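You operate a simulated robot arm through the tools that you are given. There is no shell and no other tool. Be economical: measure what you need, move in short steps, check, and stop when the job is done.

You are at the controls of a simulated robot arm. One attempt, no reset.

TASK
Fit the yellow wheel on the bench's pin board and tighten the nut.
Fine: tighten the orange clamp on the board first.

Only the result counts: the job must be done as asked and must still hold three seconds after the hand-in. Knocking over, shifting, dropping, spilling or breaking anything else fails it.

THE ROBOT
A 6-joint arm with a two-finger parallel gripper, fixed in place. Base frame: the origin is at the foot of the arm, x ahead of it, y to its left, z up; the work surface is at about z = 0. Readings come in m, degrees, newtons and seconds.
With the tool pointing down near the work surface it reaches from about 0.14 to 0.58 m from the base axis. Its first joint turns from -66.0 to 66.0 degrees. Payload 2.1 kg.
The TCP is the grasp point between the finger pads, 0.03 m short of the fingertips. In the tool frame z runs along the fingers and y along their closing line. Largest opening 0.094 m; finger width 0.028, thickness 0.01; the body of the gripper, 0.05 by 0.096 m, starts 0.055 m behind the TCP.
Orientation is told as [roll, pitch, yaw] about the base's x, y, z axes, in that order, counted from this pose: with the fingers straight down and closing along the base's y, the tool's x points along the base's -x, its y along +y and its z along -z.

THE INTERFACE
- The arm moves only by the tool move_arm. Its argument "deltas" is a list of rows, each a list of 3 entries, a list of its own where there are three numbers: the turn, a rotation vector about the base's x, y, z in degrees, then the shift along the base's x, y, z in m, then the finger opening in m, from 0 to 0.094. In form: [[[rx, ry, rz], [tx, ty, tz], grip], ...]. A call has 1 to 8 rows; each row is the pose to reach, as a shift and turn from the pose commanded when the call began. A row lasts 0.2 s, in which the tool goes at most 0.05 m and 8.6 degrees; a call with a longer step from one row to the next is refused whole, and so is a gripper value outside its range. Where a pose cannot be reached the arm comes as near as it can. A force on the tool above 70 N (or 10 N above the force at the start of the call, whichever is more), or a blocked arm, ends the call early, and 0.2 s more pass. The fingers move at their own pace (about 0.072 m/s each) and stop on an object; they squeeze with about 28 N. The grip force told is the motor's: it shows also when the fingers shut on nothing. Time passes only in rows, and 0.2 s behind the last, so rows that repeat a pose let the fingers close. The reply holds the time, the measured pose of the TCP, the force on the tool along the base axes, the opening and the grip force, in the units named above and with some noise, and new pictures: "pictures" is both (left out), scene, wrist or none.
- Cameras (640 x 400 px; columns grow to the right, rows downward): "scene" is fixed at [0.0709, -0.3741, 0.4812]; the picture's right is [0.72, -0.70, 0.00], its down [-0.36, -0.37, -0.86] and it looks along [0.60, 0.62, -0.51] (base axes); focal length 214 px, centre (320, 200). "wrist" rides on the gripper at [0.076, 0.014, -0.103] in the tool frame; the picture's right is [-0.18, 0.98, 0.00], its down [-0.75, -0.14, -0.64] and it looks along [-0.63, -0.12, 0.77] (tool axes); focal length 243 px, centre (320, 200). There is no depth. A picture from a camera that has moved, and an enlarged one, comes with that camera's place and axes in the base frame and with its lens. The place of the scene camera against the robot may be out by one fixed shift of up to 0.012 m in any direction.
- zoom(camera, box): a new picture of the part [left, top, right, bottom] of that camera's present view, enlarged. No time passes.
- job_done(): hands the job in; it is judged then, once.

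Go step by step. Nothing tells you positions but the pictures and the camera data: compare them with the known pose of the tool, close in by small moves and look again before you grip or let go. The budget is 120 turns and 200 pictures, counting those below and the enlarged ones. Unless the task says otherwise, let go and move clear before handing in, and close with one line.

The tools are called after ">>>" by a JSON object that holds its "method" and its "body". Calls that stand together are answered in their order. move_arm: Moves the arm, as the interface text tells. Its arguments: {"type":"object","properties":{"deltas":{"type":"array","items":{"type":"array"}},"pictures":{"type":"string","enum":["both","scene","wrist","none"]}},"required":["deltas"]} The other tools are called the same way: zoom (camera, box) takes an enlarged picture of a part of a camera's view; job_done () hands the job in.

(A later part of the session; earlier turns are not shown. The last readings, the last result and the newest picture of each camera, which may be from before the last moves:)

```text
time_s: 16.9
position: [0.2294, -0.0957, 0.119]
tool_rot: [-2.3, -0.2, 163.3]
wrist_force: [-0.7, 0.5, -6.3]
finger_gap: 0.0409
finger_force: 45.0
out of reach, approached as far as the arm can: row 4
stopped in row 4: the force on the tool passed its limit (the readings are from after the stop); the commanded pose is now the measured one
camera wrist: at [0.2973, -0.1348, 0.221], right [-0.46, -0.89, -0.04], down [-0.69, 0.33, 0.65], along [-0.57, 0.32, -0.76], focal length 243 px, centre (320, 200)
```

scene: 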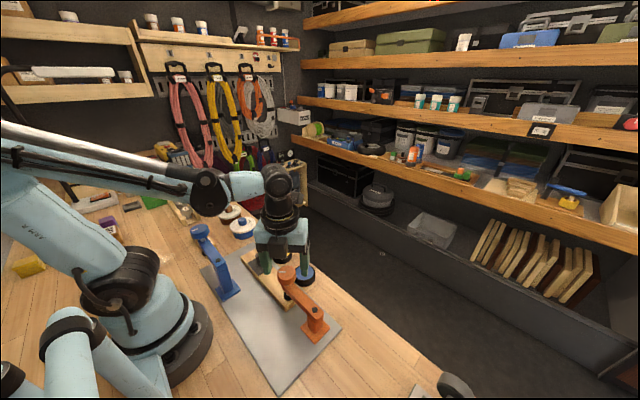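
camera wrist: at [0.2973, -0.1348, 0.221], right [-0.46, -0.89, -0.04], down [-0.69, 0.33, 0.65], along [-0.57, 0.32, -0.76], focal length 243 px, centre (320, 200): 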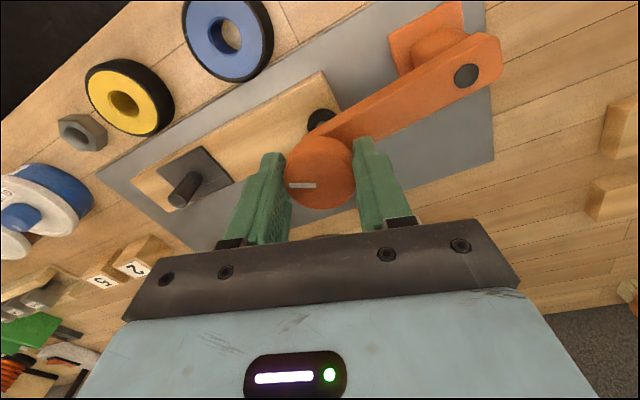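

The wrist reached its limit at about yaw -197°. I'll release, rise, and unwind the wrist for another grip.

>>> {"method": "move_arm", "body": {"deltas": [[[0, 0, 0], [0, 0, 0], 0.07], [[0, 0, 0], [0, 0, 0], 0.07], [[2, 0, 0], [0.001, 0.001, 0.03], 0.07], [[2, 0, 8], [0.004, 0.003, 0.06], 0.07], [[2, 0, 16], [0.004, 0.003, 0.06], 0.07], [[2, 0, 24], [0.004, 0.003, 0.06], 0.07], [[2, 0, 32], [0.004, 0.003, 0.06], 0.07], [[2, 0, 40], [0.004, 0.003, 0.06], 0.07]], "pictures": "wrist"}}

>>> {"method": "zoom", "body": {"camera": "scene", "box": [260, 255, 340, 325]}}

```text
time_s: 18.7
position: [0.2349, -0.0931, 0.1777]
tool_rot: [-4.1, 0.0, -156.5]
wrist_force: [0.0, -0.1, -0.6]
finger_gap: 0.0701
finger_force: 0.1
camera wrist: at [0.3124, -0.0828, 0.281], right [0.22, -0.97, -0.07], down [-0.73, -0.22, 0.65], along [-0.65, -0.09, -0.76], focal length 243 px, centre (320, 200)
```

wrist: 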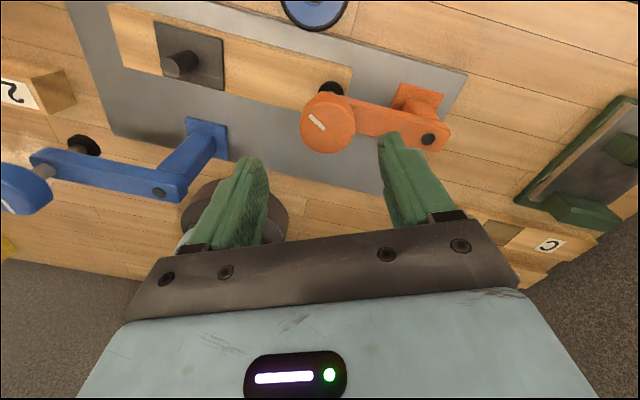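

```text
5.71 times, centred on (300, 290) of scene
camera zoom: at [0.0709, -0.3741, 0.4812], right [0.72, -0.7, 0.0], down [-0.36, -0.37, -0.86], along [0.6, 0.62, -0.51], focal length 1226 px, centre (434, -314)
```

zoom: 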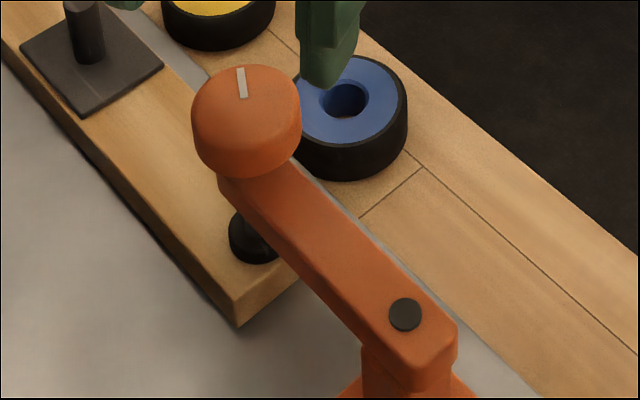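

>>> {"method": "move_arm", "body": {"deltas": [[[-3.8, -1.6, 0], [0, 0, 0], 0.07]], "pictures": "none"}}

>>> {"method": "zoom", "body": {"camera": "scene", "box": [275, 280, 305, 310]}}

```text
time_s: 19.1
position: [0.2339, -0.0915, 0.1804]
tool_rot: [-0.1, -0.1, -156.6]
wrist_force: [0.8, -0.5, -0.2]
finger_gap: 0.0699
finger_force: 0.1
```

```text
13.33 times, centred on (290, 295) of scene
camera zoom: at [0.0709, -0.3741, 0.4812], right [0.72, -0.7, 0.0], down [-0.36, -0.37, -0.86], along [0.6, 0.62, -0.51], focal length 2860 px, centre (720, -1067)
```

zoom: 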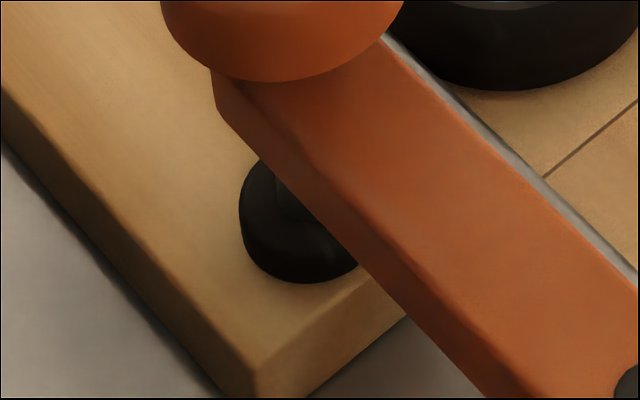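

Tilt is corrected. Next I'll unwind the wrist.

>>> {"method": "move_arm", "body": {"deltas": [[[0, 0, 8.5], [0, 0, 0], 0.07], [[0, 0, 17], [0, 0, 0], 0.07], [[0, 0, 25.5], [0, 0, 0], 0.07], [[0, 0, 34], [0, 0, 0], 0.07], [[0, 0, 42.5], [0, 0, 0], 0.07], [[0, 0, 51], [0, 0, 0], 0.07], [[0, 0, 59.5], [0, 0, 0], 0.07], [[0, 0, 68], [0, 0, 0], 0.07]], "pictures": "none"}}

>>> {"method": "move_arm", "body": {"deltas": [[[0, 0, 8.5], [0, 0, 0], 0.07], [[0, 0, 17], [0, 0, 0], 0.07], [[0, 0, 25.5], [0, 0, 0], 0.07], [[0, 0, 34], [0, 0, 0], 0.07], [[0, 0, 42.5], [0, 0, 0], 0.07], [[0, 0, 51], [0, 0, 0], 0.07], [[0, 0, 59.5], [0, 0, 0], 0.07], [[0, 0, 68], [0, 0, 0], 0.07]], "pictures": "wrist"}}

```text
time_s: 20.9
position: [0.2345, -0.0926, 0.1795]
tool_rot: [0.0, -0.1, -88.4]
wrist_force: [0.4, -0.5, 0.3]
finger_gap: 0.07
finger_force: 0.1
```

```text
time_s: 22.7
position: [0.2341, -0.0925, 0.1784]
tool_rot: [-0.1, -0.1, -20.4]
wrist_force: [-0.5, 0.7, -0.9]
finger_gap: 0.0697
finger_force: 0.0
camera wrist: at [0.1676, -0.0521, 0.2819], right [0.52, 0.86, 0.0], down [0.66, -0.39, 0.64], along [0.55, -0.33, -0.77], focal length 243 px, centre (320, 200)
```

wrist: 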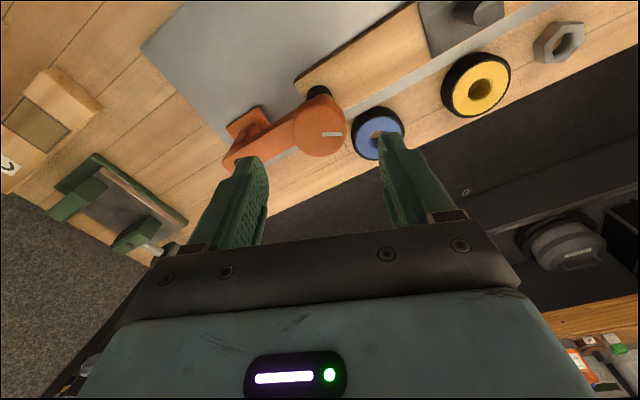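

Now I'll descend and regrip, staying just above the beam.

>>> {"method": "move_arm", "body": {"deltas": [[[0, 0, 0], [0, 0, -0.03], 0.06], [[0, 0, 0], [0, 0, -0.05], 0.06], [[0, 0, 0], [0, 0, -0.0575], 0.06], [[0, 0, 0], [0, 0, -0.0575], 0.035], [[0, 0, 0], [0, 0, -0.0575], 0.035], [[0, 0, 0], [0, 0, -0.0575], 0.035]], "pictures": "wrist"}}

```text
time_s: 24.1
position: [0.2336, -0.092, 0.1198]
tool_rot: [-0.1, -0.1, -20.7]
wrist_force: [-4.2, -14.1, -2.6]
finger_gap: 0.0406
finger_force: 45.0
camera wrist: at [0.1672, -0.0519, 0.2245], right [0.52, 0.85, 0.0], down [0.66, -0.4, 0.64], along [0.55, -0.34, -0.77], focal length 243 px, centre (320, 200)
```

wrist: 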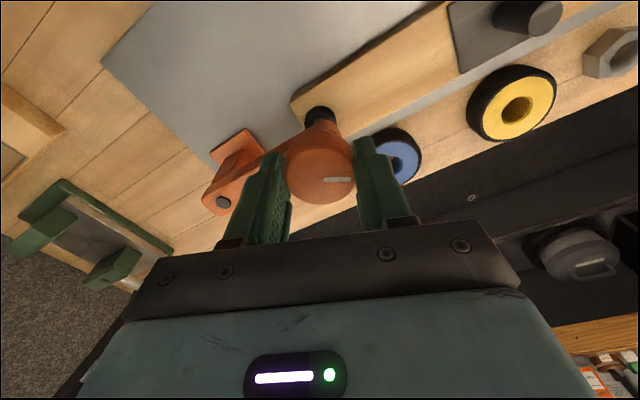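

>>> {"method": "move_arm", "body": {"deltas": [[[0, 0, -8], [0, -0.001, -0.0003], 0.035], [[0, 0, -16], [0, -0.001, -0.0006], 0.035], [[0, 0, -24], [0, -0.001, -0.001], 0.035], [[0, 0, -32], [0, -0.001, -0.0013], 0.035]], "pictures": "wrist"}}

```text
time_s: 25.1
position: [0.2347, -0.0922, 0.1198]
tool_rot: [0.1, 0.1, -52.7]
wrist_force: [-4.2, 10.4, 22.5]
finger_gap: 0.0406
finger_force: 44.6
camera wrist: at [0.1992, -0.0232, 0.224], right [0.89, 0.45, 0.0], down [0.34, -0.69, 0.64], along [0.29, -0.57, -0.77], focal length 243 px, centre (320, 200)
```

wrist: 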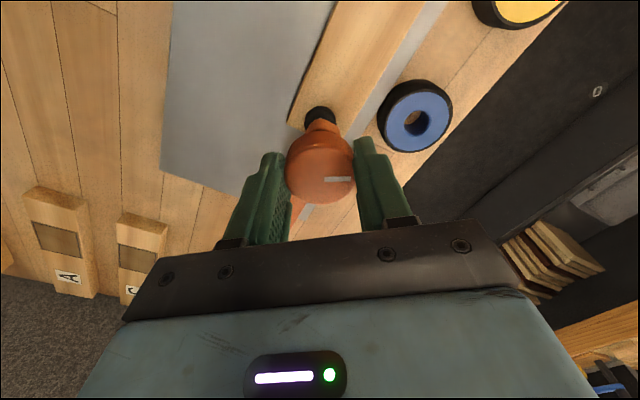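

>>> {"method": "zoom", "body": {"camera": "scene", "box": [260, 255, 340, 325]}}

```text
5.71 times, centred on (300, 290) of scene
camera zoom: at [0.0709, -0.3741, 0.4813], right [0.72, -0.7, 0.0], down [-0.36, -0.37, -0.86], along [0.6, 0.62, -0.51], focal length 1226 px, centre (434, -314)
```

zoom: 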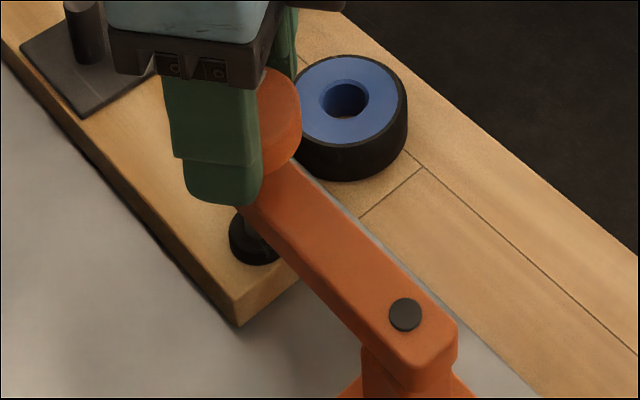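

No lamp yet. I'll keep turning.

>>> {"method": "move_arm", "body": {"deltas": [[[0, 0, -8], [0, 0, 0.0005], 0.035], [[0, 0, -16], [0, 0, 0.0005], 0.035], [[0, 0, -24], [0, 0, 0.0005], 0.035], [[0, 0, -32], [0, 0, 0.0005], 0.035], [[0, 0, -40], [0, 0, 0.0003], 0.035], [[0, 0, -48], [0, 0, 0], 0.035]], "pictures": "scene"}}

>>> {"method": "zoom", "body": {"camera": "scene", "box": [260, 255, 340, 325]}}

```text
time_s: 26.5
position: [0.2344, -0.0923, 0.1206]
tool_rot: [0.0, 0.2, -100.7]
wrist_force: [10.6, 18.8, 20.7]
finger_gap: 0.0404
finger_force: 44.7
```

scene: 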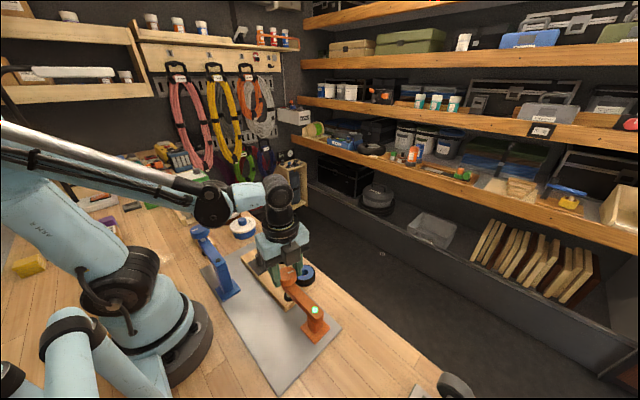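

```text
5.71 times, centred on (300, 290) of scene
camera zoom: at [0.0709, -0.3741, 0.4813], right [0.72, -0.7, 0.0], down [-0.36, -0.37, -0.86], along [0.6, 0.62, -0.51], focal length 1226 px, centre (434, -314)
```

zoom: 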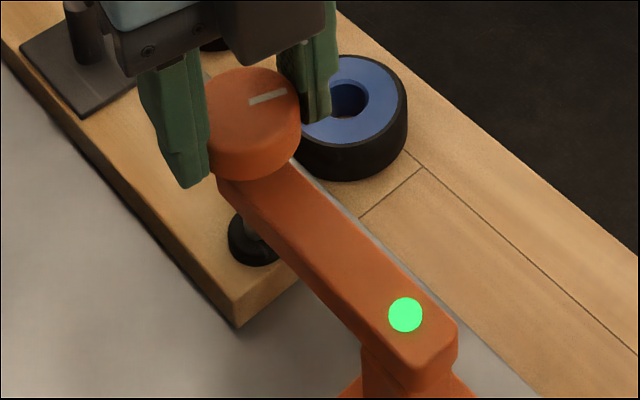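

Green again. I'll release and check whether it stays lit.

>>> {"method": "move_arm", "body": {"deltas": [[[0, 0, 0], [0, 0, 0.001], 0.06], [[0, 0, 0], [0, 0, 0.001], 0.06], [[0, 0, 0], [0, 0, 0.03], 0.06]], "pictures": "scene"}}

>>> {"method": "zoom", "body": {"camera": "scene", "box": [260, 255, 340, 325]}}

```text
time_s: 27.3
position: [0.2353, -0.0939, 0.1481]
tool_rot: [-0.1, -0.1, -100.7]
wrist_force: [-0.2, -1.2, 1.6]
finger_gap: 0.06
finger_force: 0.1
```

scene: 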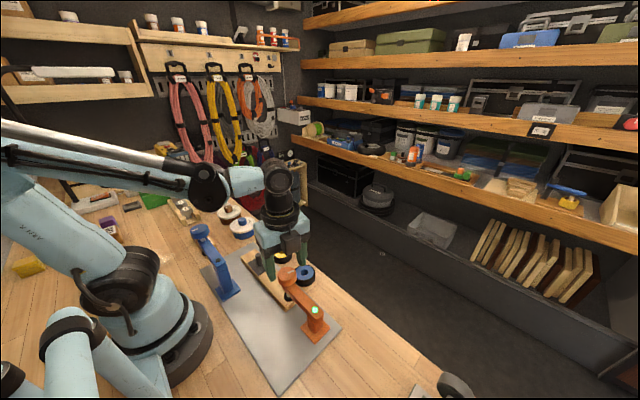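

```text
5.71 times, centred on (300, 290) of scene
camera zoom: at [0.0709, -0.3741, 0.4812], right [0.72, -0.7, 0.0], down [-0.36, -0.37, -0.86], along [0.6, 0.62, -0.51], focal length 1226 px, centre (434, -314)
```

zoom: 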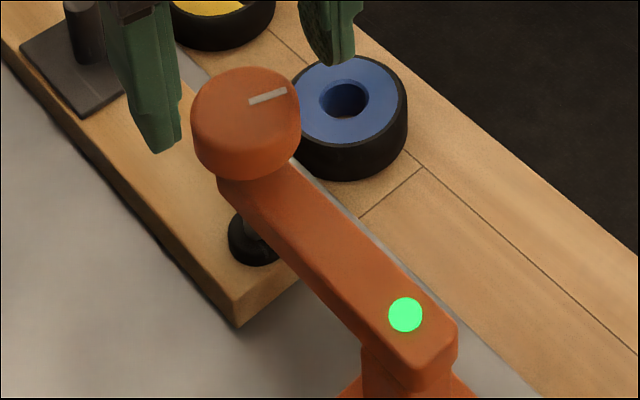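

The clamp lamp stays green after release, so the clamp holds. Next I'll rise and turn the wrist back to yaw 0 for a top view of the wheel, nut and pin.

>>> {"method": "move_arm", "body": {"deltas": [[[0, 0, 8], [0, 0, 0.04], 0.09], [[0, 0, 16.5], [0, 0.02, 0.08], 0.09], [[0, 0, 25], [0, 0.04, 0.1], 0.09], [[0, 0, 33.5], [0, 0.06, 0.12], 0.09], [[0, 0, 42], [0, 0.08, 0.13], 0.09], [[0, 0, 50], [0, 0.1, 0.13], 0.09], [[0, 0, 58.5], [0, 0.12, 0.13], 0.09], [[0, 0, 67], [0, 0.13, 0.13], 0.09]], "pictures": "none"}}

>>> {"method": "move_arm", "body": {"deltas": [[[0, 0, 8.5], [0, 0, 0], 0.09], [[0, 0, 17], [0, 0, 0], 0.09], [[0, 0, 25.5], [0, 0, 0], 0.09], [[0, 0, 33.7], [0, 0, 0], 0.09]], "pictures": "none"}}

>>> {"method": "move_arm", "body": {"deltas": [[[0, 8, 0], [0, 0, 0], 0.09], [[0, 16, 0], [0, 0, 0], 0.09], [[0, 24, 0], [0.01, 0, 0], 0.09]], "pictures": "both"}}

```text
time_s: 29.1
position: [0.2332, 0.0362, 0.2784]
tool_rot: [-0.1, -0.1, -33.5]
wrist_force: [-0.5, -0.2, 0.0]
finger_gap: 0.0899
finger_force: 0.0
```

```text
time_s: 30.1
position: [0.234, 0.0377, 0.2799]
tool_rot: [-0.1, -0.1, 0.3]
wrist_force: [-0.2, 0.2, 0.2]
finger_gap: 0.0901
finger_force: 0.1
```

```text
time_s: 30.9
position: [0.2432, 0.0365, 0.278]
tool_rot: [0.0, 24.2, 0.1]
wrist_force: [-0.4, 0.4, -0.1]
finger_gap: 0.0899
finger_force: 0.1
camera wrist: at [0.2148, 0.0509, 0.4046], right [0.17, 0.98, -0.07], down [0.95, -0.14, 0.28], along [0.26, -0.12, -0.96], focal length 243 px, centre (320, 200)
```

scene: 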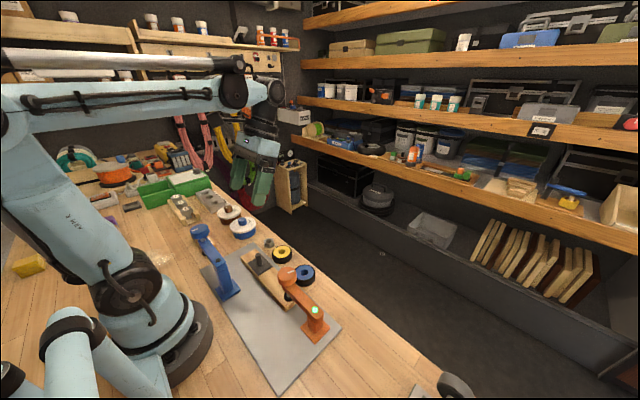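
wrist: 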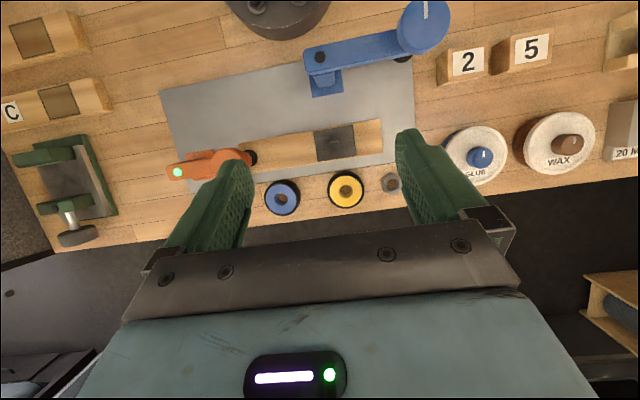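

>>> {"method": "zoom", "body": {"camera": "wrist", "box": [250, 110, 410, 220]}}

>>> {"method": "zoom", "body": {"camera": "scene", "box": [235, 230, 325, 290]}}

```text
3.64 times, centred on (330, 165) of wrist
camera zoom: at [0.2148, 0.0509, 0.4046], right [0.17, 0.98, -0.07], down [0.95, -0.14, 0.28], along [0.26, -0.12, -0.96], focal length 882 px, centre (284, 327)
```

zoom: 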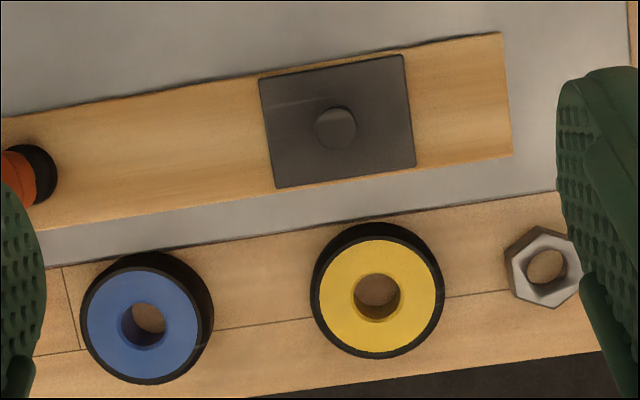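

```text
6.67 times, centred on (280, 260) of scene
camera zoom: at [0.0709, -0.3741, 0.4812], right [0.72, -0.7, 0.0], down [-0.36, -0.37, -0.86], along [0.6, 0.62, -0.51], focal length 1430 px, centre (587, -200)
```

zoom: 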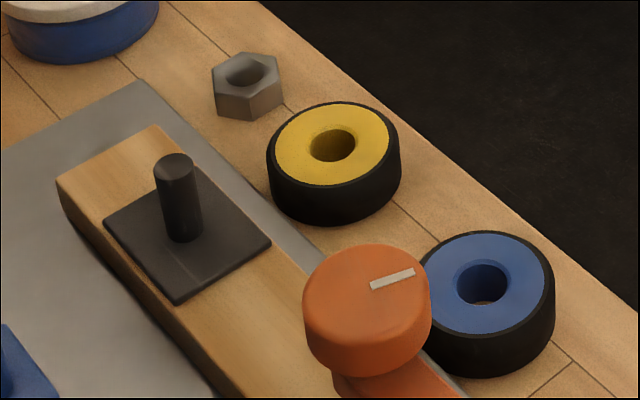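

I have the positions: wheel about (0.311, 0.046), nut (0.310, 0.121) and pin (0.232, 0.041). I'll level the tool over the yellow wheel.

>>> {"method": "move_arm", "body": {"deltas": [[[0, -8, 0], [0.02, 0.003, -0.04], 0.08], [[0, -16, 0], [0.045, 0.006, -0.08], 0.08], [[0, -24.1, 0], [0.068, 0.0095, -0.11], 0.08], [[0, -24.1, 0], [0.068, 0.0095, -0.148], 0.08]], "pictures": "wrist"}}

>>> {"method": "zoom", "body": {"camera": "wrist", "box": [220, 60, 420, 230]}}

```text
time_s: 31.9
position: [0.3139, 0.0449, 0.133]
tool_rot: [-0.1, -0.3, 0.0]
wrist_force: [-0.3, -0.1, -0.2]
finger_gap: 0.0799
finger_force: 0.1
camera wrist: at [0.2349, 0.0583, 0.2368], right [0.18, 0.98, 0.0], down [0.75, -0.14, 0.65], along [0.64, -0.12, -0.76], focal length 243 px, centre (320, 200)
```

wrist: 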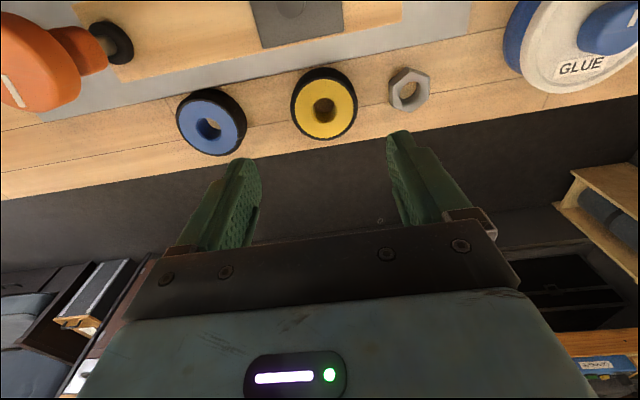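

```text
2.35 times, centred on (320, 145) of wrist
camera zoom: at [0.2349, 0.0583, 0.2368], right [0.18, 0.98, 0.0], down [0.75, -0.14, 0.65], along [0.64, -0.12, -0.76], focal length 571 px, centre (320, 329)
```

zoom: 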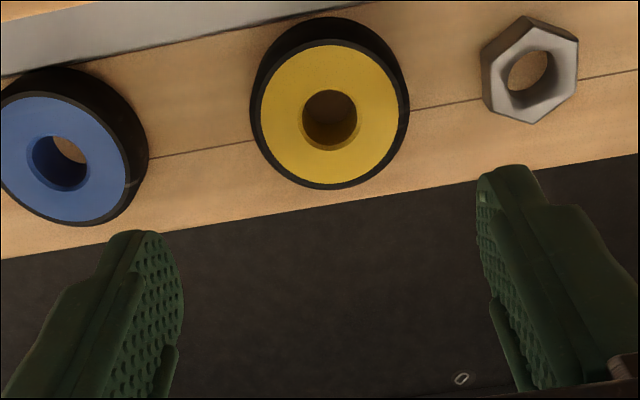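

Wheel centre is about (0.3105, 0.047). I'll descend astride it, still open, and check before closing.

>>> {"method": "move_arm", "body": {"deltas": [[[0, 0, 0], [-0.0032, 0.002, -0.03], 0.078], [[0, 0, 0], [-0.0032, 0.002, -0.06], 0.078], [[0, 0, 0], [-0.0032, 0.002, -0.08], 0.078]], "pictures": "wrist"}}

>>> {"method": "zoom", "body": {"camera": "scene", "box": [235, 210, 335, 290]}}

```text
time_s: 32.7
position: [0.3098, 0.0481, 0.0526]
tool_rot: [-0.1, -0.2, 0.1]
wrist_force: [0.1, -1.0, -0.1]
finger_gap: 0.078
finger_force: 0.1
camera wrist: at [0.2324, 0.0627, 0.1561], right [0.18, 0.98, 0.0], down [0.75, -0.14, 0.64], along [0.63, -0.12, -0.76], focal length 243 px, centre (320, 200)
```

wrist: 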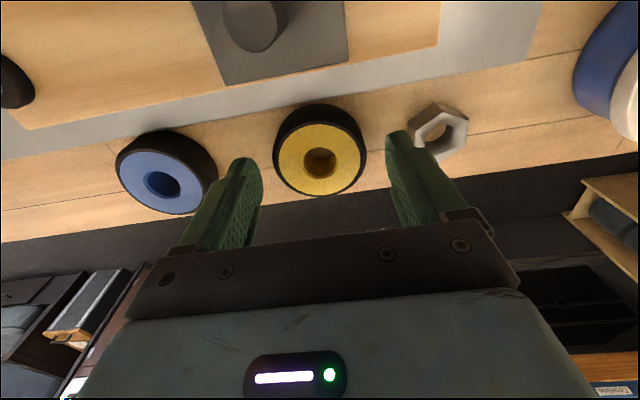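

```text
5.00 times, centred on (285, 250) of scene
camera zoom: at [0.0709, -0.3741, 0.4812], right [0.72, -0.7, 0.0], down [-0.36, -0.37, -0.86], along [0.6, 0.62, -0.51], focal length 1072 px, centre (495, -50)
```

zoom: 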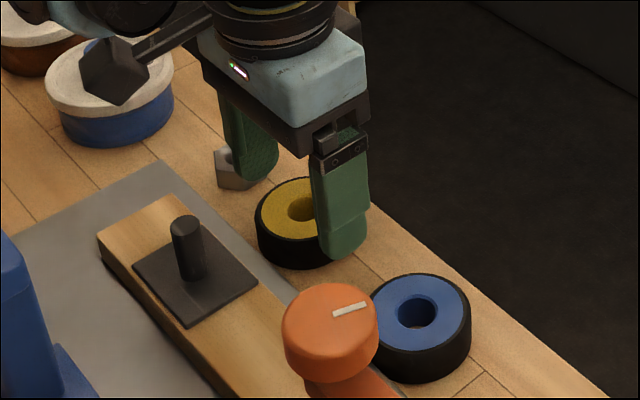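

Alignment is good. I'll descend the rest of the way and close.

>>> {"method": "move_arm", "body": {"deltas": [[[0, 0, 0], [0.0005, -0.0005, -0.009], 0.073], [[0, 0, 0], [0.0005, -0.0005, -0.017], 0.073], [[0, 0, 0], [0.0005, -0.0005, -0.017], 0.05], [[0, 0, 0], [0.0005, -0.0005, -0.017], 0.05], [[0, 0, 0], [0.0005, -0.0005, -0.017], 0.05]], "pictures": "both"}}

```text
time_s: 33.9
position: [0.3101, 0.0503, 0.0343]
tool_rot: [0.0, -0.2, 0.1]
wrist_force: [0.0, -0.1, -0.2]
finger_gap: 0.0593
finger_force: 27.6
camera wrist: at [0.2329, 0.0635, 0.1386], right [0.18, 0.98, 0.0], down [0.75, -0.14, 0.64], along [0.63, -0.12, -0.76], focal length 243 px, centre (320, 200)
```

scene: 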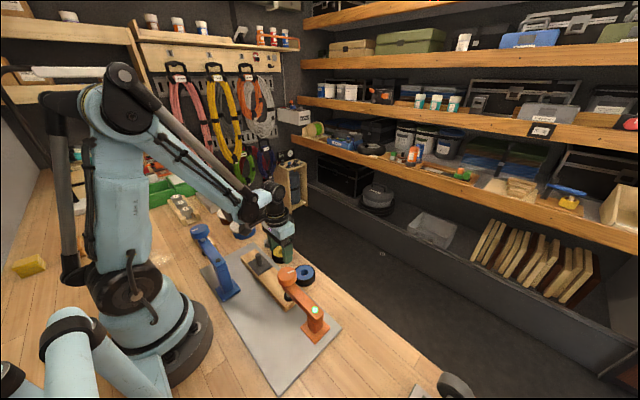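
wrist: 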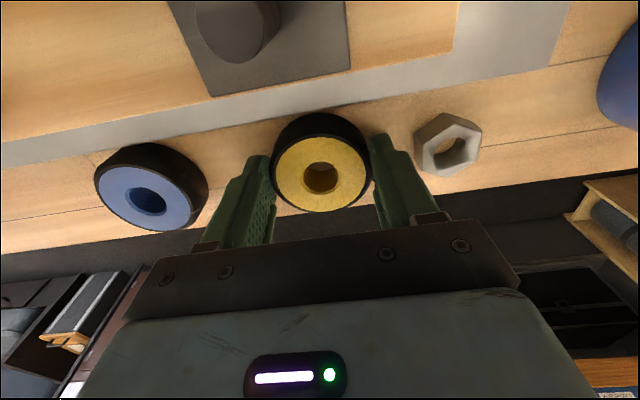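

The wheel is gripped. I'll lift it and carry it above the pin.

>>> {"method": "move_arm", "body": {"deltas": [[[0, 0, 0], [0, 0, 0.03], 0.05], [[0, 0, 0], [0, 0, 0.07], 0.05], [[0, 0, 0], [0, 0, 0.1], 0.05], [[0, 0, 0], [-0.03, -0.003, 0.1], 0.05], [[0, 0, 0], [-0.06, -0.006, 0.1], 0.05], [[0, 0, 0], [-0.078, -0.0085, 0.1], 0.05]], "pictures": "both"}}

>>> {"method": "zoom", "body": {"camera": "scene", "box": [220, 200, 320, 290]}}

>>> {"method": "zoom", "body": {"camera": "wrist", "box": [240, 80, 420, 240]}}

```text
time_s: 35.3
position: [0.2298, 0.0412, 0.1339]
tool_rot: [-0.1, -0.2, 0.0]
wrist_force: [-0.1, 0.5, -1.0]
finger_gap: 0.0588
finger_force: 28.5
camera wrist: at [0.153, 0.0546, 0.2381], right [0.18, 0.98, 0.0], down [0.75, -0.14, 0.64], along [0.63, -0.12, -0.76], focal length 243 px, centre (320, 200)
```

scene: 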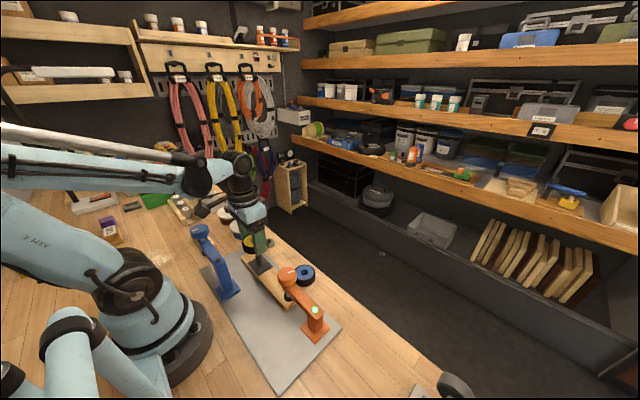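
wrist: 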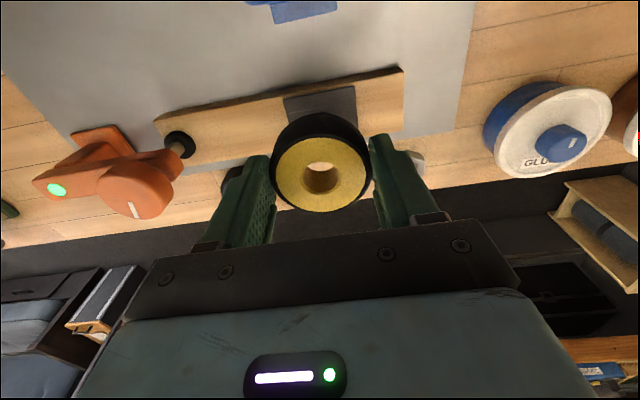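

```text
4.44 times, centred on (270, 245) of scene
camera zoom: at [0.0709, -0.3741, 0.4812], right [0.72, -0.7, 0.0], down [-0.36, -0.37, -0.86], along [0.6, 0.62, -0.51], focal length 953 px, centre (542, 0)
```

zoom: 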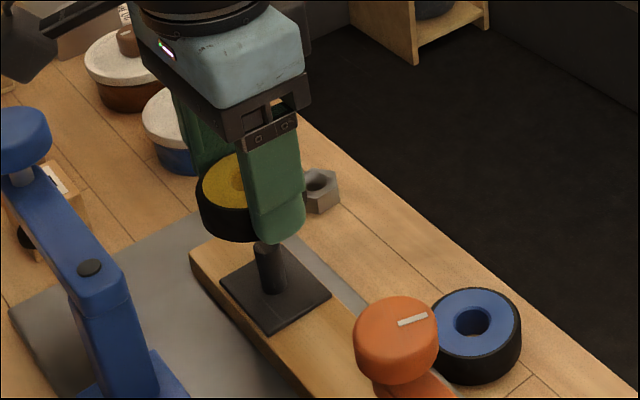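

```text
2.50 times, centred on (330, 160) of wrist
camera zoom: at [0.153, 0.0546, 0.2381], right [0.18, 0.98, 0.0], down [0.75, -0.14, 0.64], along [0.63, -0.12, -0.76], focal length 606 px, centre (295, 300)
```

zoom: 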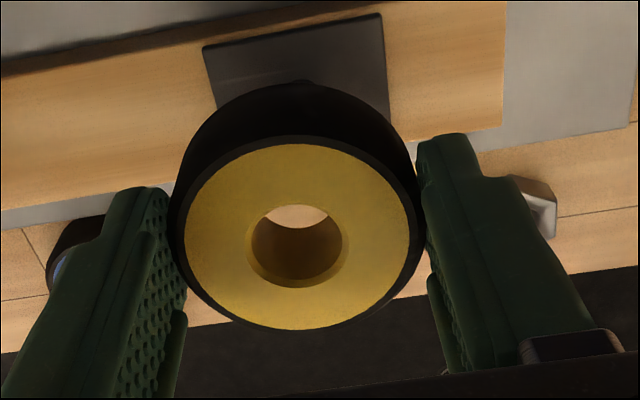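

The wheel hides the pin from here. I'll back off in +x for a cleaner look at the pin's position.

>>> {"method": "move_arm", "body": {"deltas": [[[0, 0, 0], [0.02, 0, 0.01], 0.05], [[0, 0, 0], [0.045, 0, 0.016], 0.05], [[0, 0, 0], [0.045, 0, 0.016], 0.05]], "pictures": "none"}}

>>> {"method": "zoom", "body": {"camera": "wrist", "box": [240, 0, 400, 200]}}

>>> {"method": "zoom", "body": {"camera": "scene", "box": [230, 210, 300, 290]}}

```text
time_s: 36.1
position: [0.2742, 0.0397, 0.1517]
tool_rot: [-0.2, -0.1, 0.0]
wrist_force: [0.2, -0.4, -0.7]
finger_gap: 0.0591
finger_force: 27.9
```

```text
2.00 times, centred on (320, 100) of wrist
camera zoom: at [0.1967, 0.0543, 0.2552], right [0.18, 0.98, 0.0], down [0.75, -0.14, 0.64], along [0.63, -0.12, -0.76], focal length 485 px, centre (320, 400)
```

zoom: 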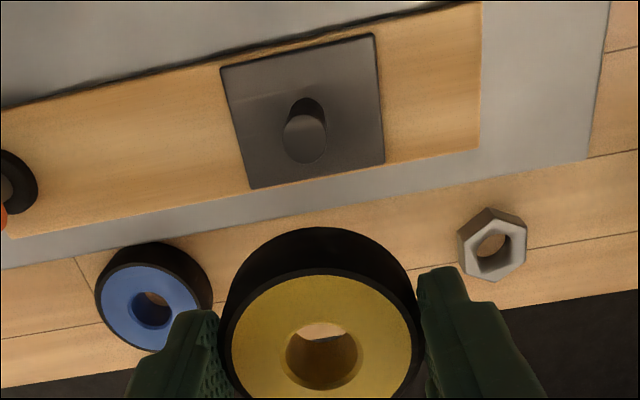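

```text
5.00 times, centred on (265, 250) of scene
camera zoom: at [0.0709, -0.3741, 0.4812], right [0.72, -0.7, 0.0], down [-0.36, -0.37, -0.86], along [0.6, 0.62, -0.51], focal length 1072 px, centre (595, -50)
```

zoom: 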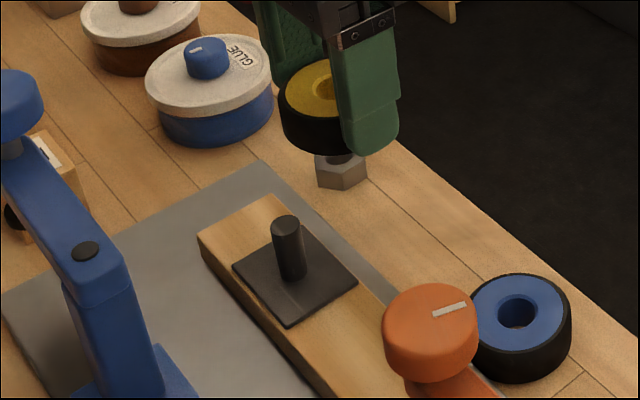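

The pin works out at about (0.234, 0.0415). The wheel centre sits about 4 mm ahead of the TCP. I'll go back over the pin, lower, and check the alignment in the scene view.

>>> {"method": "move_arm", "body": {"deltas": [[[0, 0, 0], [-0.022, 0.0008, 0], 0.05], [[0, 0, 0], [-0.0435, 0.0013, 0], 0.05], [[0, 0, 0], [-0.0435, 0.0013, -0.02], 0.05], [[0, 0, 0], [-0.0435, 0.0013, -0.034], 0.05], [[0, 0, 0], [-0.0435, 0.0013, -0.034], 0.05]], "pictures": "none"}}

>>> {"method": "zoom", "body": {"camera": "scene", "box": [230, 220, 300, 290]}}

>>> {"method": "zoom", "body": {"camera": "wrist", "box": [260, 90, 380, 230]}}

```text
time_s: 37.3
position: [0.2301, 0.0428, 0.1177]
tool_rot: [-0.1, -0.2, 0.1]
wrist_force: [0.3, -0.8, -0.5]
finger_gap: 0.059
finger_force: 28.3
```

```text
5.71 times, centred on (265, 255) of scene
camera zoom: at [0.0709, -0.3741, 0.4812], right [0.72, -0.7, 0.0], down [-0.36, -0.37, -0.86], along [0.6, 0.62, -0.51], focal length 1226 px, centre (634, -114)
```

zoom: 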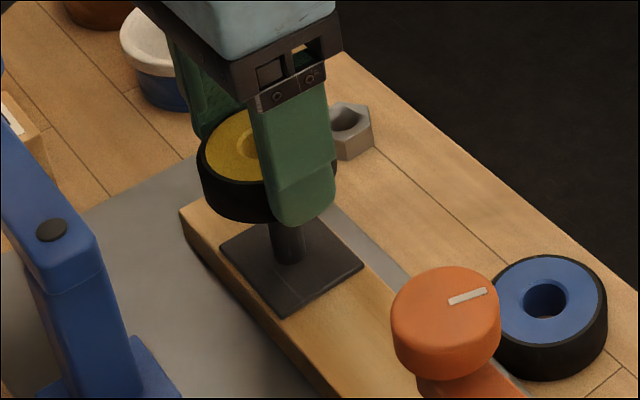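

```text
2.86 times, centred on (320, 160) of wrist
camera zoom: at [0.1539, 0.0557, 0.2207], right [0.18, 0.98, 0.0], down [0.75, -0.14, 0.64], along [0.63, -0.12, -0.76], focal length 693 px, centre (320, 314)
```

zoom: 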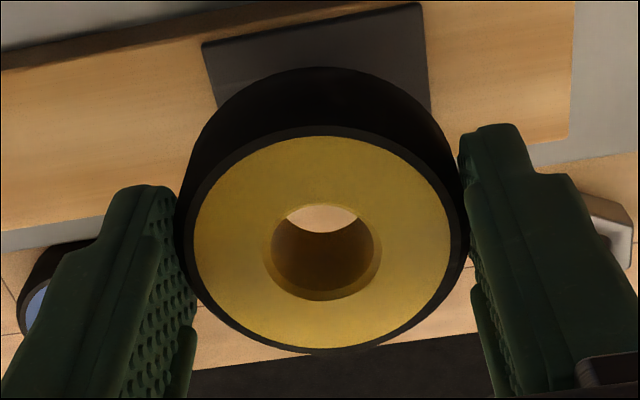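

Alignment is within about 1–2 mm. I'll nudge slightly and lower in small steps, watching the force.

>>> {"method": "move_arm", "body": {"deltas": [[[0, 0, 0], [0.0006, -0.0008, -0.006], 0.05], [[0, 0, 0], [0.0006, -0.0008, -0.012], 0.05], [[0, 0, 0], [0.0006, -0.0008, -0.016], 0.05]], "pictures": "none"}}

>>> {"method": "zoom", "body": {"camera": "scene", "box": [230, 220, 300, 290]}}

>>> {"method": "zoom", "body": {"camera": "wrist", "box": [260, 90, 380, 230]}}

```text
time_s: 38.1
position: [0.2318, 0.0405, 0.1012]
tool_rot: [-0.1, -0.2, 0.1]
wrist_force: [1.1, 0.0, -0.8]
finger_gap: 0.0587
finger_force: 27.9
```

```text
5.71 times, centred on (265, 255) of scene
camera zoom: at [0.0709, -0.3741, 0.4812], right [0.72, -0.7, 0.0], down [-0.36, -0.37, -0.86], along [0.6, 0.62, -0.51], focal length 1226 px, centre (634, -114)
```

zoom: 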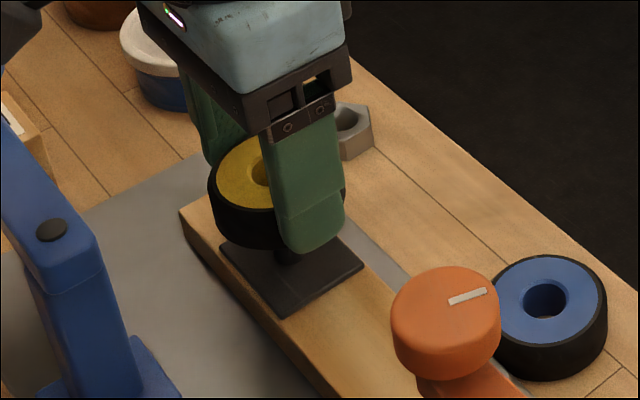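

```text
2.86 times, centred on (320, 160) of wrist
camera zoom: at [0.1554, 0.0544, 0.2041], right [0.18, 0.98, 0.0], down [0.75, -0.14, 0.64], along [0.63, -0.12, -0.76], focal length 693 px, centre (320, 314)
```

zoom: 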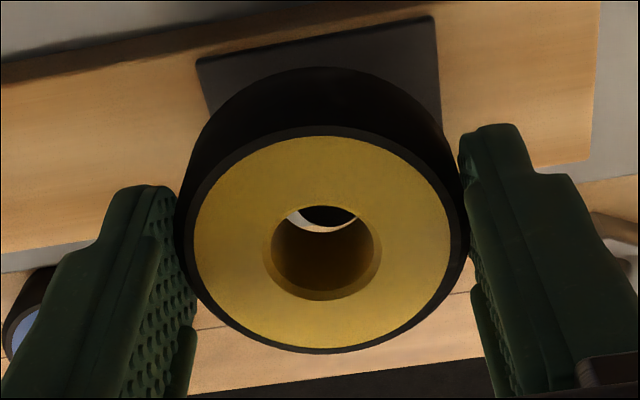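

The pin top now shows through the hole, so I'll zoom in there.

>>> {"method": "zoom", "body": {"camera": "wrist", "box": [300, 150, 345, 205]}}

```text
7.27 times, centred on (322, 178) of wrist
camera zoom: at [0.1554, 0.0544, 0.2041], right [0.18, 0.98, 0.0], down [0.75, -0.14, 0.64], along [0.63, -0.12, -0.76], focal length 1764 px, centre (302, 364)
```

zoom: 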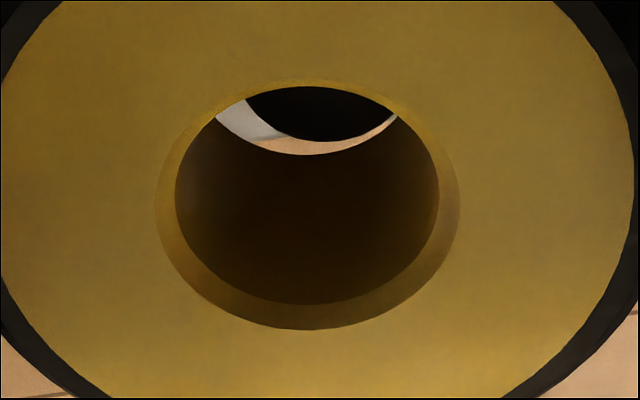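

The pin is slightly to +y of the hole, by about 1.7 mm. I'll correct and recheck at the same height.

>>> {"method": "move_arm", "body": {"deltas": [[[0, 0, 0], [0.0008, 0.0016, 0.001], 0.05], [[0, 0, 0], [0.0008, 0.0016, 0.001], 0.05]], "pictures": "none"}}

>>> {"method": "zoom", "body": {"camera": "wrist", "box": [300, 150, 345, 205]}}

```text
time_s: 38.7
position: [0.2329, 0.0423, 0.1023]
tool_rot: [-0.2, -0.2, 0.2]
wrist_force: [-0.1, -0.5, -1.6]
finger_gap: 0.0589
finger_force: 28.1
```

```text
7.27 times, centred on (322, 178) of wrist
camera zoom: at [0.1563, 0.0566, 0.2056], right [0.18, 0.98, 0.0], down [0.75, -0.14, 0.64], along [0.63, -0.12, -0.76], focal length 1764 px, centre (302, 364)
```

zoom: 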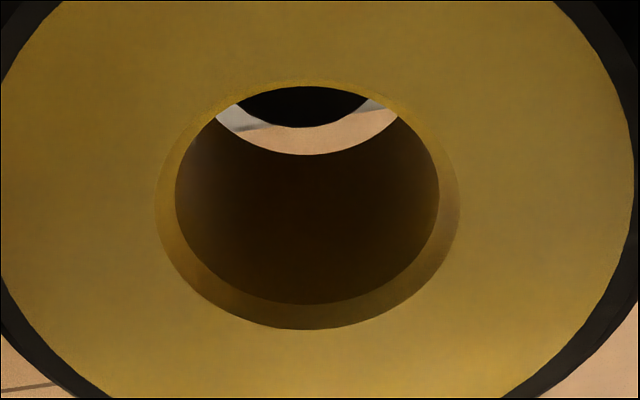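

Centred now. Lowering further.

>>> {"method": "move_arm", "body": {"deltas": [[[0, 0, 0], [0, 0, -0.005], 0.05], [[0, 0, 0], [0, 0, -0.01], 0.05], [[0, 0, 0], [0, 0, -0.01], 0.05]], "pictures": "none"}}

>>> {"method": "zoom", "body": {"camera": "wrist", "box": [300, 150, 345, 205]}}

```text
time_s: 39.5
position: [0.2333, 0.0423, 0.0917]
tool_rot: [0.0, -0.1, 0.1]
wrist_force: [-0.6, 0.0, -1.6]
finger_gap: 0.059
finger_force: 27.9
```

```text
7.27 times, centred on (322, 178) of wrist
camera zoom: at [0.1566, 0.0559, 0.1949], right [0.18, 0.98, 0.0], down [0.75, -0.14, 0.64], along [0.63, -0.12, -0.76], focal length 1764 px, centre (302, 364)
```

zoom: 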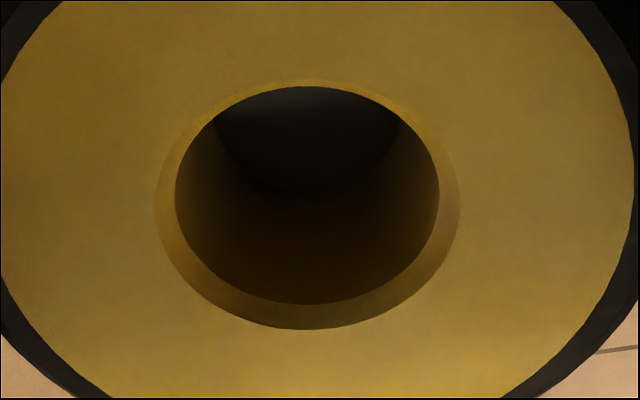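

The pin has entered the hole with no side force. Continuing down.

>>> {"method": "move_arm", "body": {"deltas": [[[0, 0, 0], [0, 0, -0.006], 0.05], [[0, 0, 0], [0, 0, -0.012], 0.05], [[0, 0, 0], [0, 0, -0.018], 0.05], [[0, 0, 0], [0, 0, -0.022], 0.05]], "pictures": "wrist"}}

>>> {"method": "zoom", "body": {"camera": "scene", "box": [230, 220, 300, 290]}}

```text
time_s: 40.5
position: [0.2343, 0.04, 0.0701]
tool_rot: [-0.1, -0.1, 0.1]
wrist_force: [-0.3, -0.1, -1.5]
finger_gap: 0.059
finger_force: 27.7
camera wrist: at [0.1572, 0.0551, 0.1732], right [0.18, 0.98, 0.0], down [0.75, -0.14, 0.64], along [0.63, -0.12, -0.76], focal length 243 px, centre (320, 200)
```

wrist: 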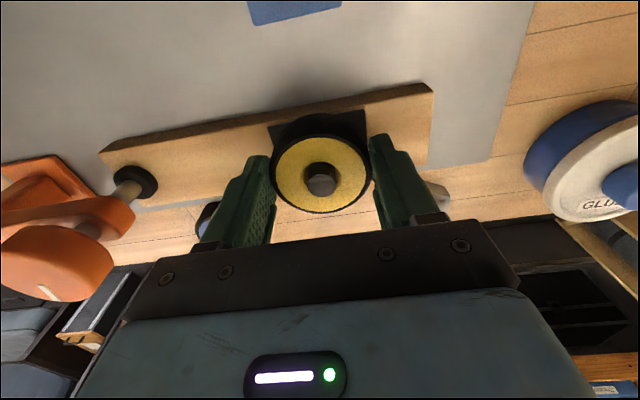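

```text
5.71 times, centred on (265, 255) of scene
camera zoom: at [0.0709, -0.3741, 0.4812], right [0.72, -0.7, 0.0], down [-0.36, -0.37, -0.86], along [0.6, 0.62, -0.51], focal length 1226 px, centre (634, -114)
```

zoom: 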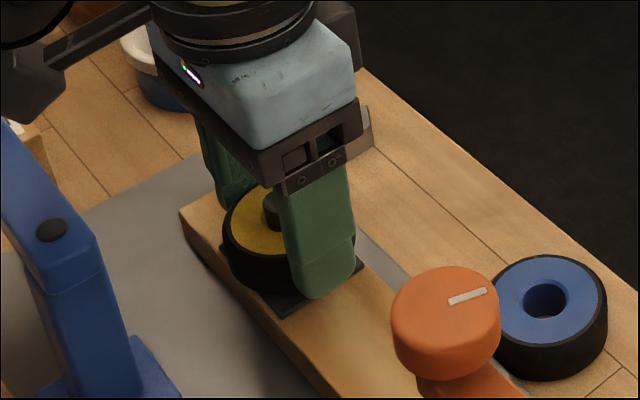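

The pin protrudes through the wheel. I'll take the last few millimetres until contact.

>>> {"method": "move_arm", "body": {"deltas": [[[0, 0, 0], [0, 0, -0.002], 0.05], [[0, 0, 0], [0, 0, -0.004], 0.05], [[0, 0, 0], [0, 0, -0.005], 0.05]], "pictures": "none"}}

```text
time_s: 41.3
position: [0.2356, 0.0416, 0.0651]
tool_rot: [0.1, -0.1, 0.1]
wrist_force: [-9.8, 1.9, 43.5]
finger_gap: 0.0591
finger_force: 28.1
```

The wheel is seated, with firm contact. I'll ease off, open and retreat upward.

>>> {"method": "move_arm", "body": {"deltas": [[[0, 0, 0], [0, 0, 0.002], 0.05], [[0, 0, 0], [0, 0, 0.002], 0.075], [[0, 0, 0], [0, 0, 0.002], 0.075], [[0, 0, 0], [0, 0, 0.03], 0.075], [[0, 0, 0], [0, 0, 0.07], 0.075], [[0, 0, 0], [0.04, 0.03, 0.1], 0.075], [[0, 0, 0], [0.07, 0.06, 0.1], 0.075]], "pictures": "both"}}

>>> {"method": "zoom", "body": {"camera": "wrist", "box": [220, 0, 440, 180]}}

>>> {"method": "zoom", "body": {"camera": "scene", "box": [230, 220, 300, 290]}}

```text
refused: row 6 steps farther than a row can; nothing moved
```

```text
2.22 times, centred on (330, 90) of wrist
camera zoom: at [0.1576, 0.0549, 0.1682], right [0.18, 0.98, 0.0], down [0.75, -0.14, 0.64], along [0.63, -0.12, -0.77], focal length 539 px, centre (298, 444)
```

zoom: 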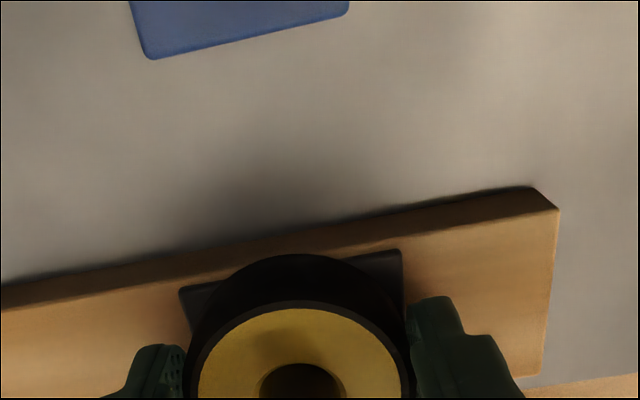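

```text
5.71 times, centred on (265, 255) of scene
camera zoom: at [0.0708, -0.3741, 0.4812], right [0.72, -0.7, 0.0], down [-0.36, -0.37, -0.86], along [0.6, 0.62, -0.51], focal length 1226 px, centre (634, -114)
```

zoom: 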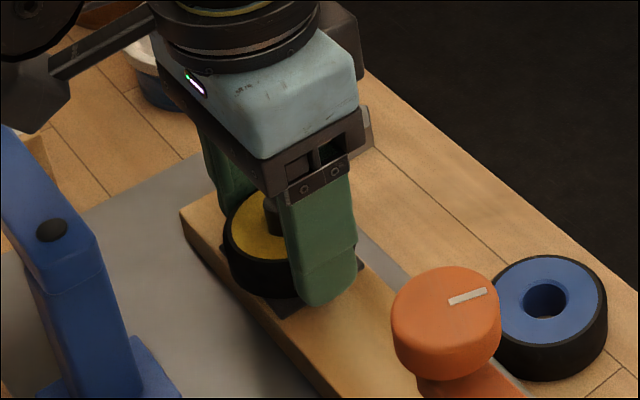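

>>> {"method": "move_arm", "body": {"deltas": [[[0, 0, 0], [0, 0, 0.002], 0.05], [[0, 0, 0], [0, 0, 0.002], 0.075], [[0, 0, 0], [0, 0, 0.002], 0.075], [[0, 0, 0], [0, 0, 0.035], 0.075], [[0, 0, 0], [0, 0, 0.075], 0.075], [[0, 0, 0], [0.03, 0.025, 0.095], 0.075], [[0, 0, 0], [0.06, 0.055, 0.1], 0.075]], "pictures": "both"}}

>>> {"method": "zoom", "body": {"camera": "wrist", "box": [180, 0, 400, 200]}}

>>> {"method": "zoom", "body": {"camera": "scene", "box": [230, 220, 330, 330]}}

```text
time_s: 42.9
position: [0.2932, 0.0967, 0.1643]
tool_rot: [0.0, -0.2, 0.0]
wrist_force: [0.3, -0.2, -0.6]
finger_gap: 0.0748
finger_force: 0.1
camera wrist: at [0.2169, 0.1103, 0.2675], right [0.18, 0.98, 0.0], down [0.75, -0.14, 0.64], along [0.63, -0.12, -0.76], focal length 243 px, centre (320, 200)
```

scene: 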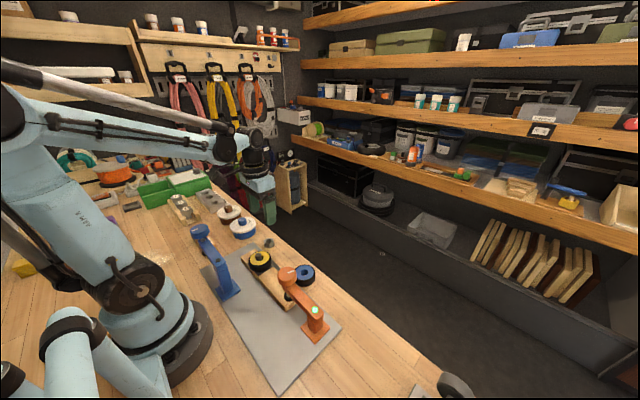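
wrist: 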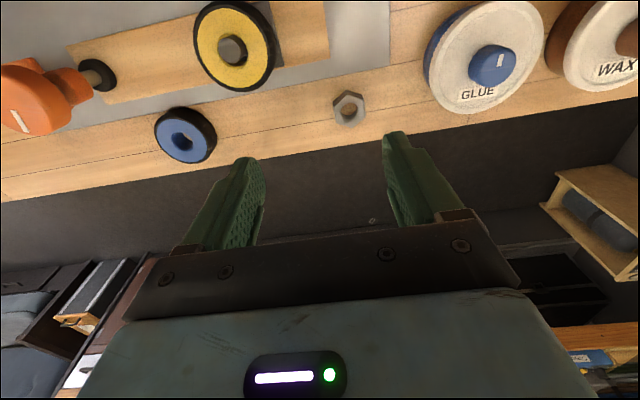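

```text
2.00 times, centred on (290, 100) of wrist
camera zoom: at [0.2169, 0.1103, 0.2675], right [0.18, 0.98, 0.0], down [0.75, -0.14, 0.64], along [0.63, -0.12, -0.76], focal length 485 px, centre (380, 400)
```

zoom: 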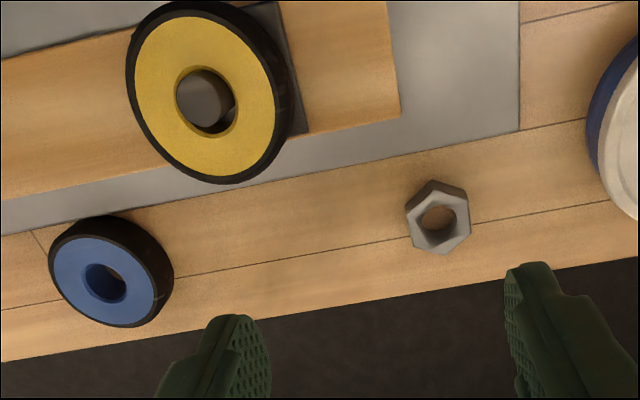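

```text
3.64 times, centred on (280, 275) of scene
camera zoom: at [0.0709, -0.3741, 0.4812], right [0.72, -0.7, 0.0], down [-0.36, -0.37, -0.86], along [0.6, 0.62, -0.51], focal length 780 px, centre (466, -73)
```

zoom: 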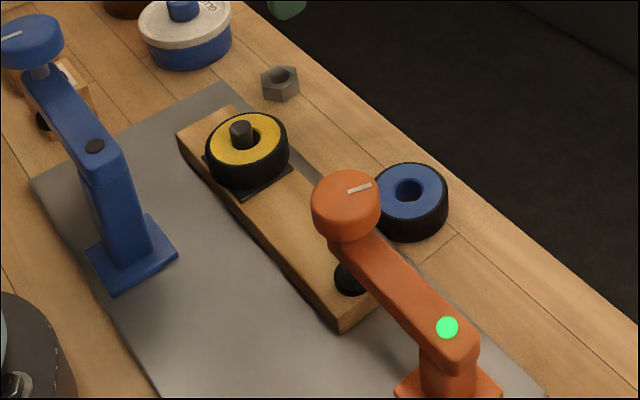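

The wheel is on and the lamp is green. Next is the nut, so I'll zoom for its orientation.

>>> {"method": "zoom", "body": {"camera": "wrist", "box": [325, 80, 375, 130]}}

>>> {"method": "zoom", "body": {"camera": "scene", "box": [250, 225, 290, 260]}}

```text
8.00 times, centred on (350, 105) of wrist
camera zoom: at [0.2169, 0.1103, 0.2675], right [0.18, 0.98, 0.0], down [0.75, -0.14, 0.64], along [0.63, -0.12, -0.76], focal length 1941 px, centre (80, 960)
```

zoom: 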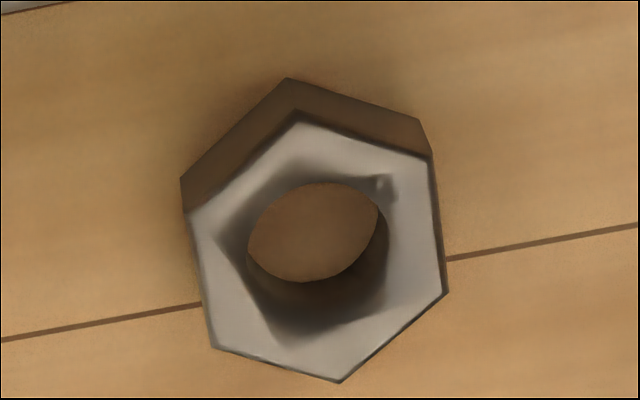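

```text
11.43 times, centred on (270, 242) of scene
camera zoom: at [0.0709, -0.3741, 0.4812], right [0.72, -0.7, 0.0], down [-0.36, -0.37, -0.86], along [0.6, 0.62, -0.51], focal length 2451 px, centre (891, -286)
```

zoom: 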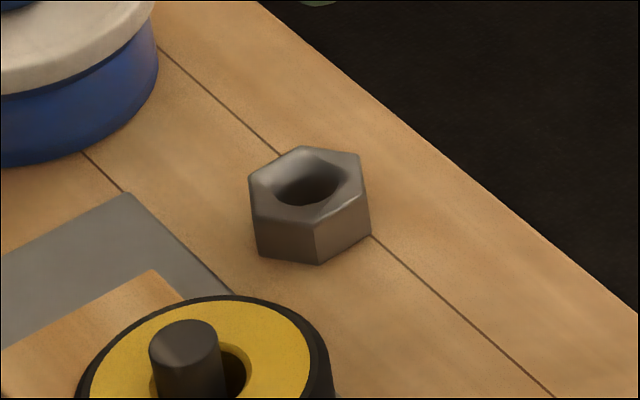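

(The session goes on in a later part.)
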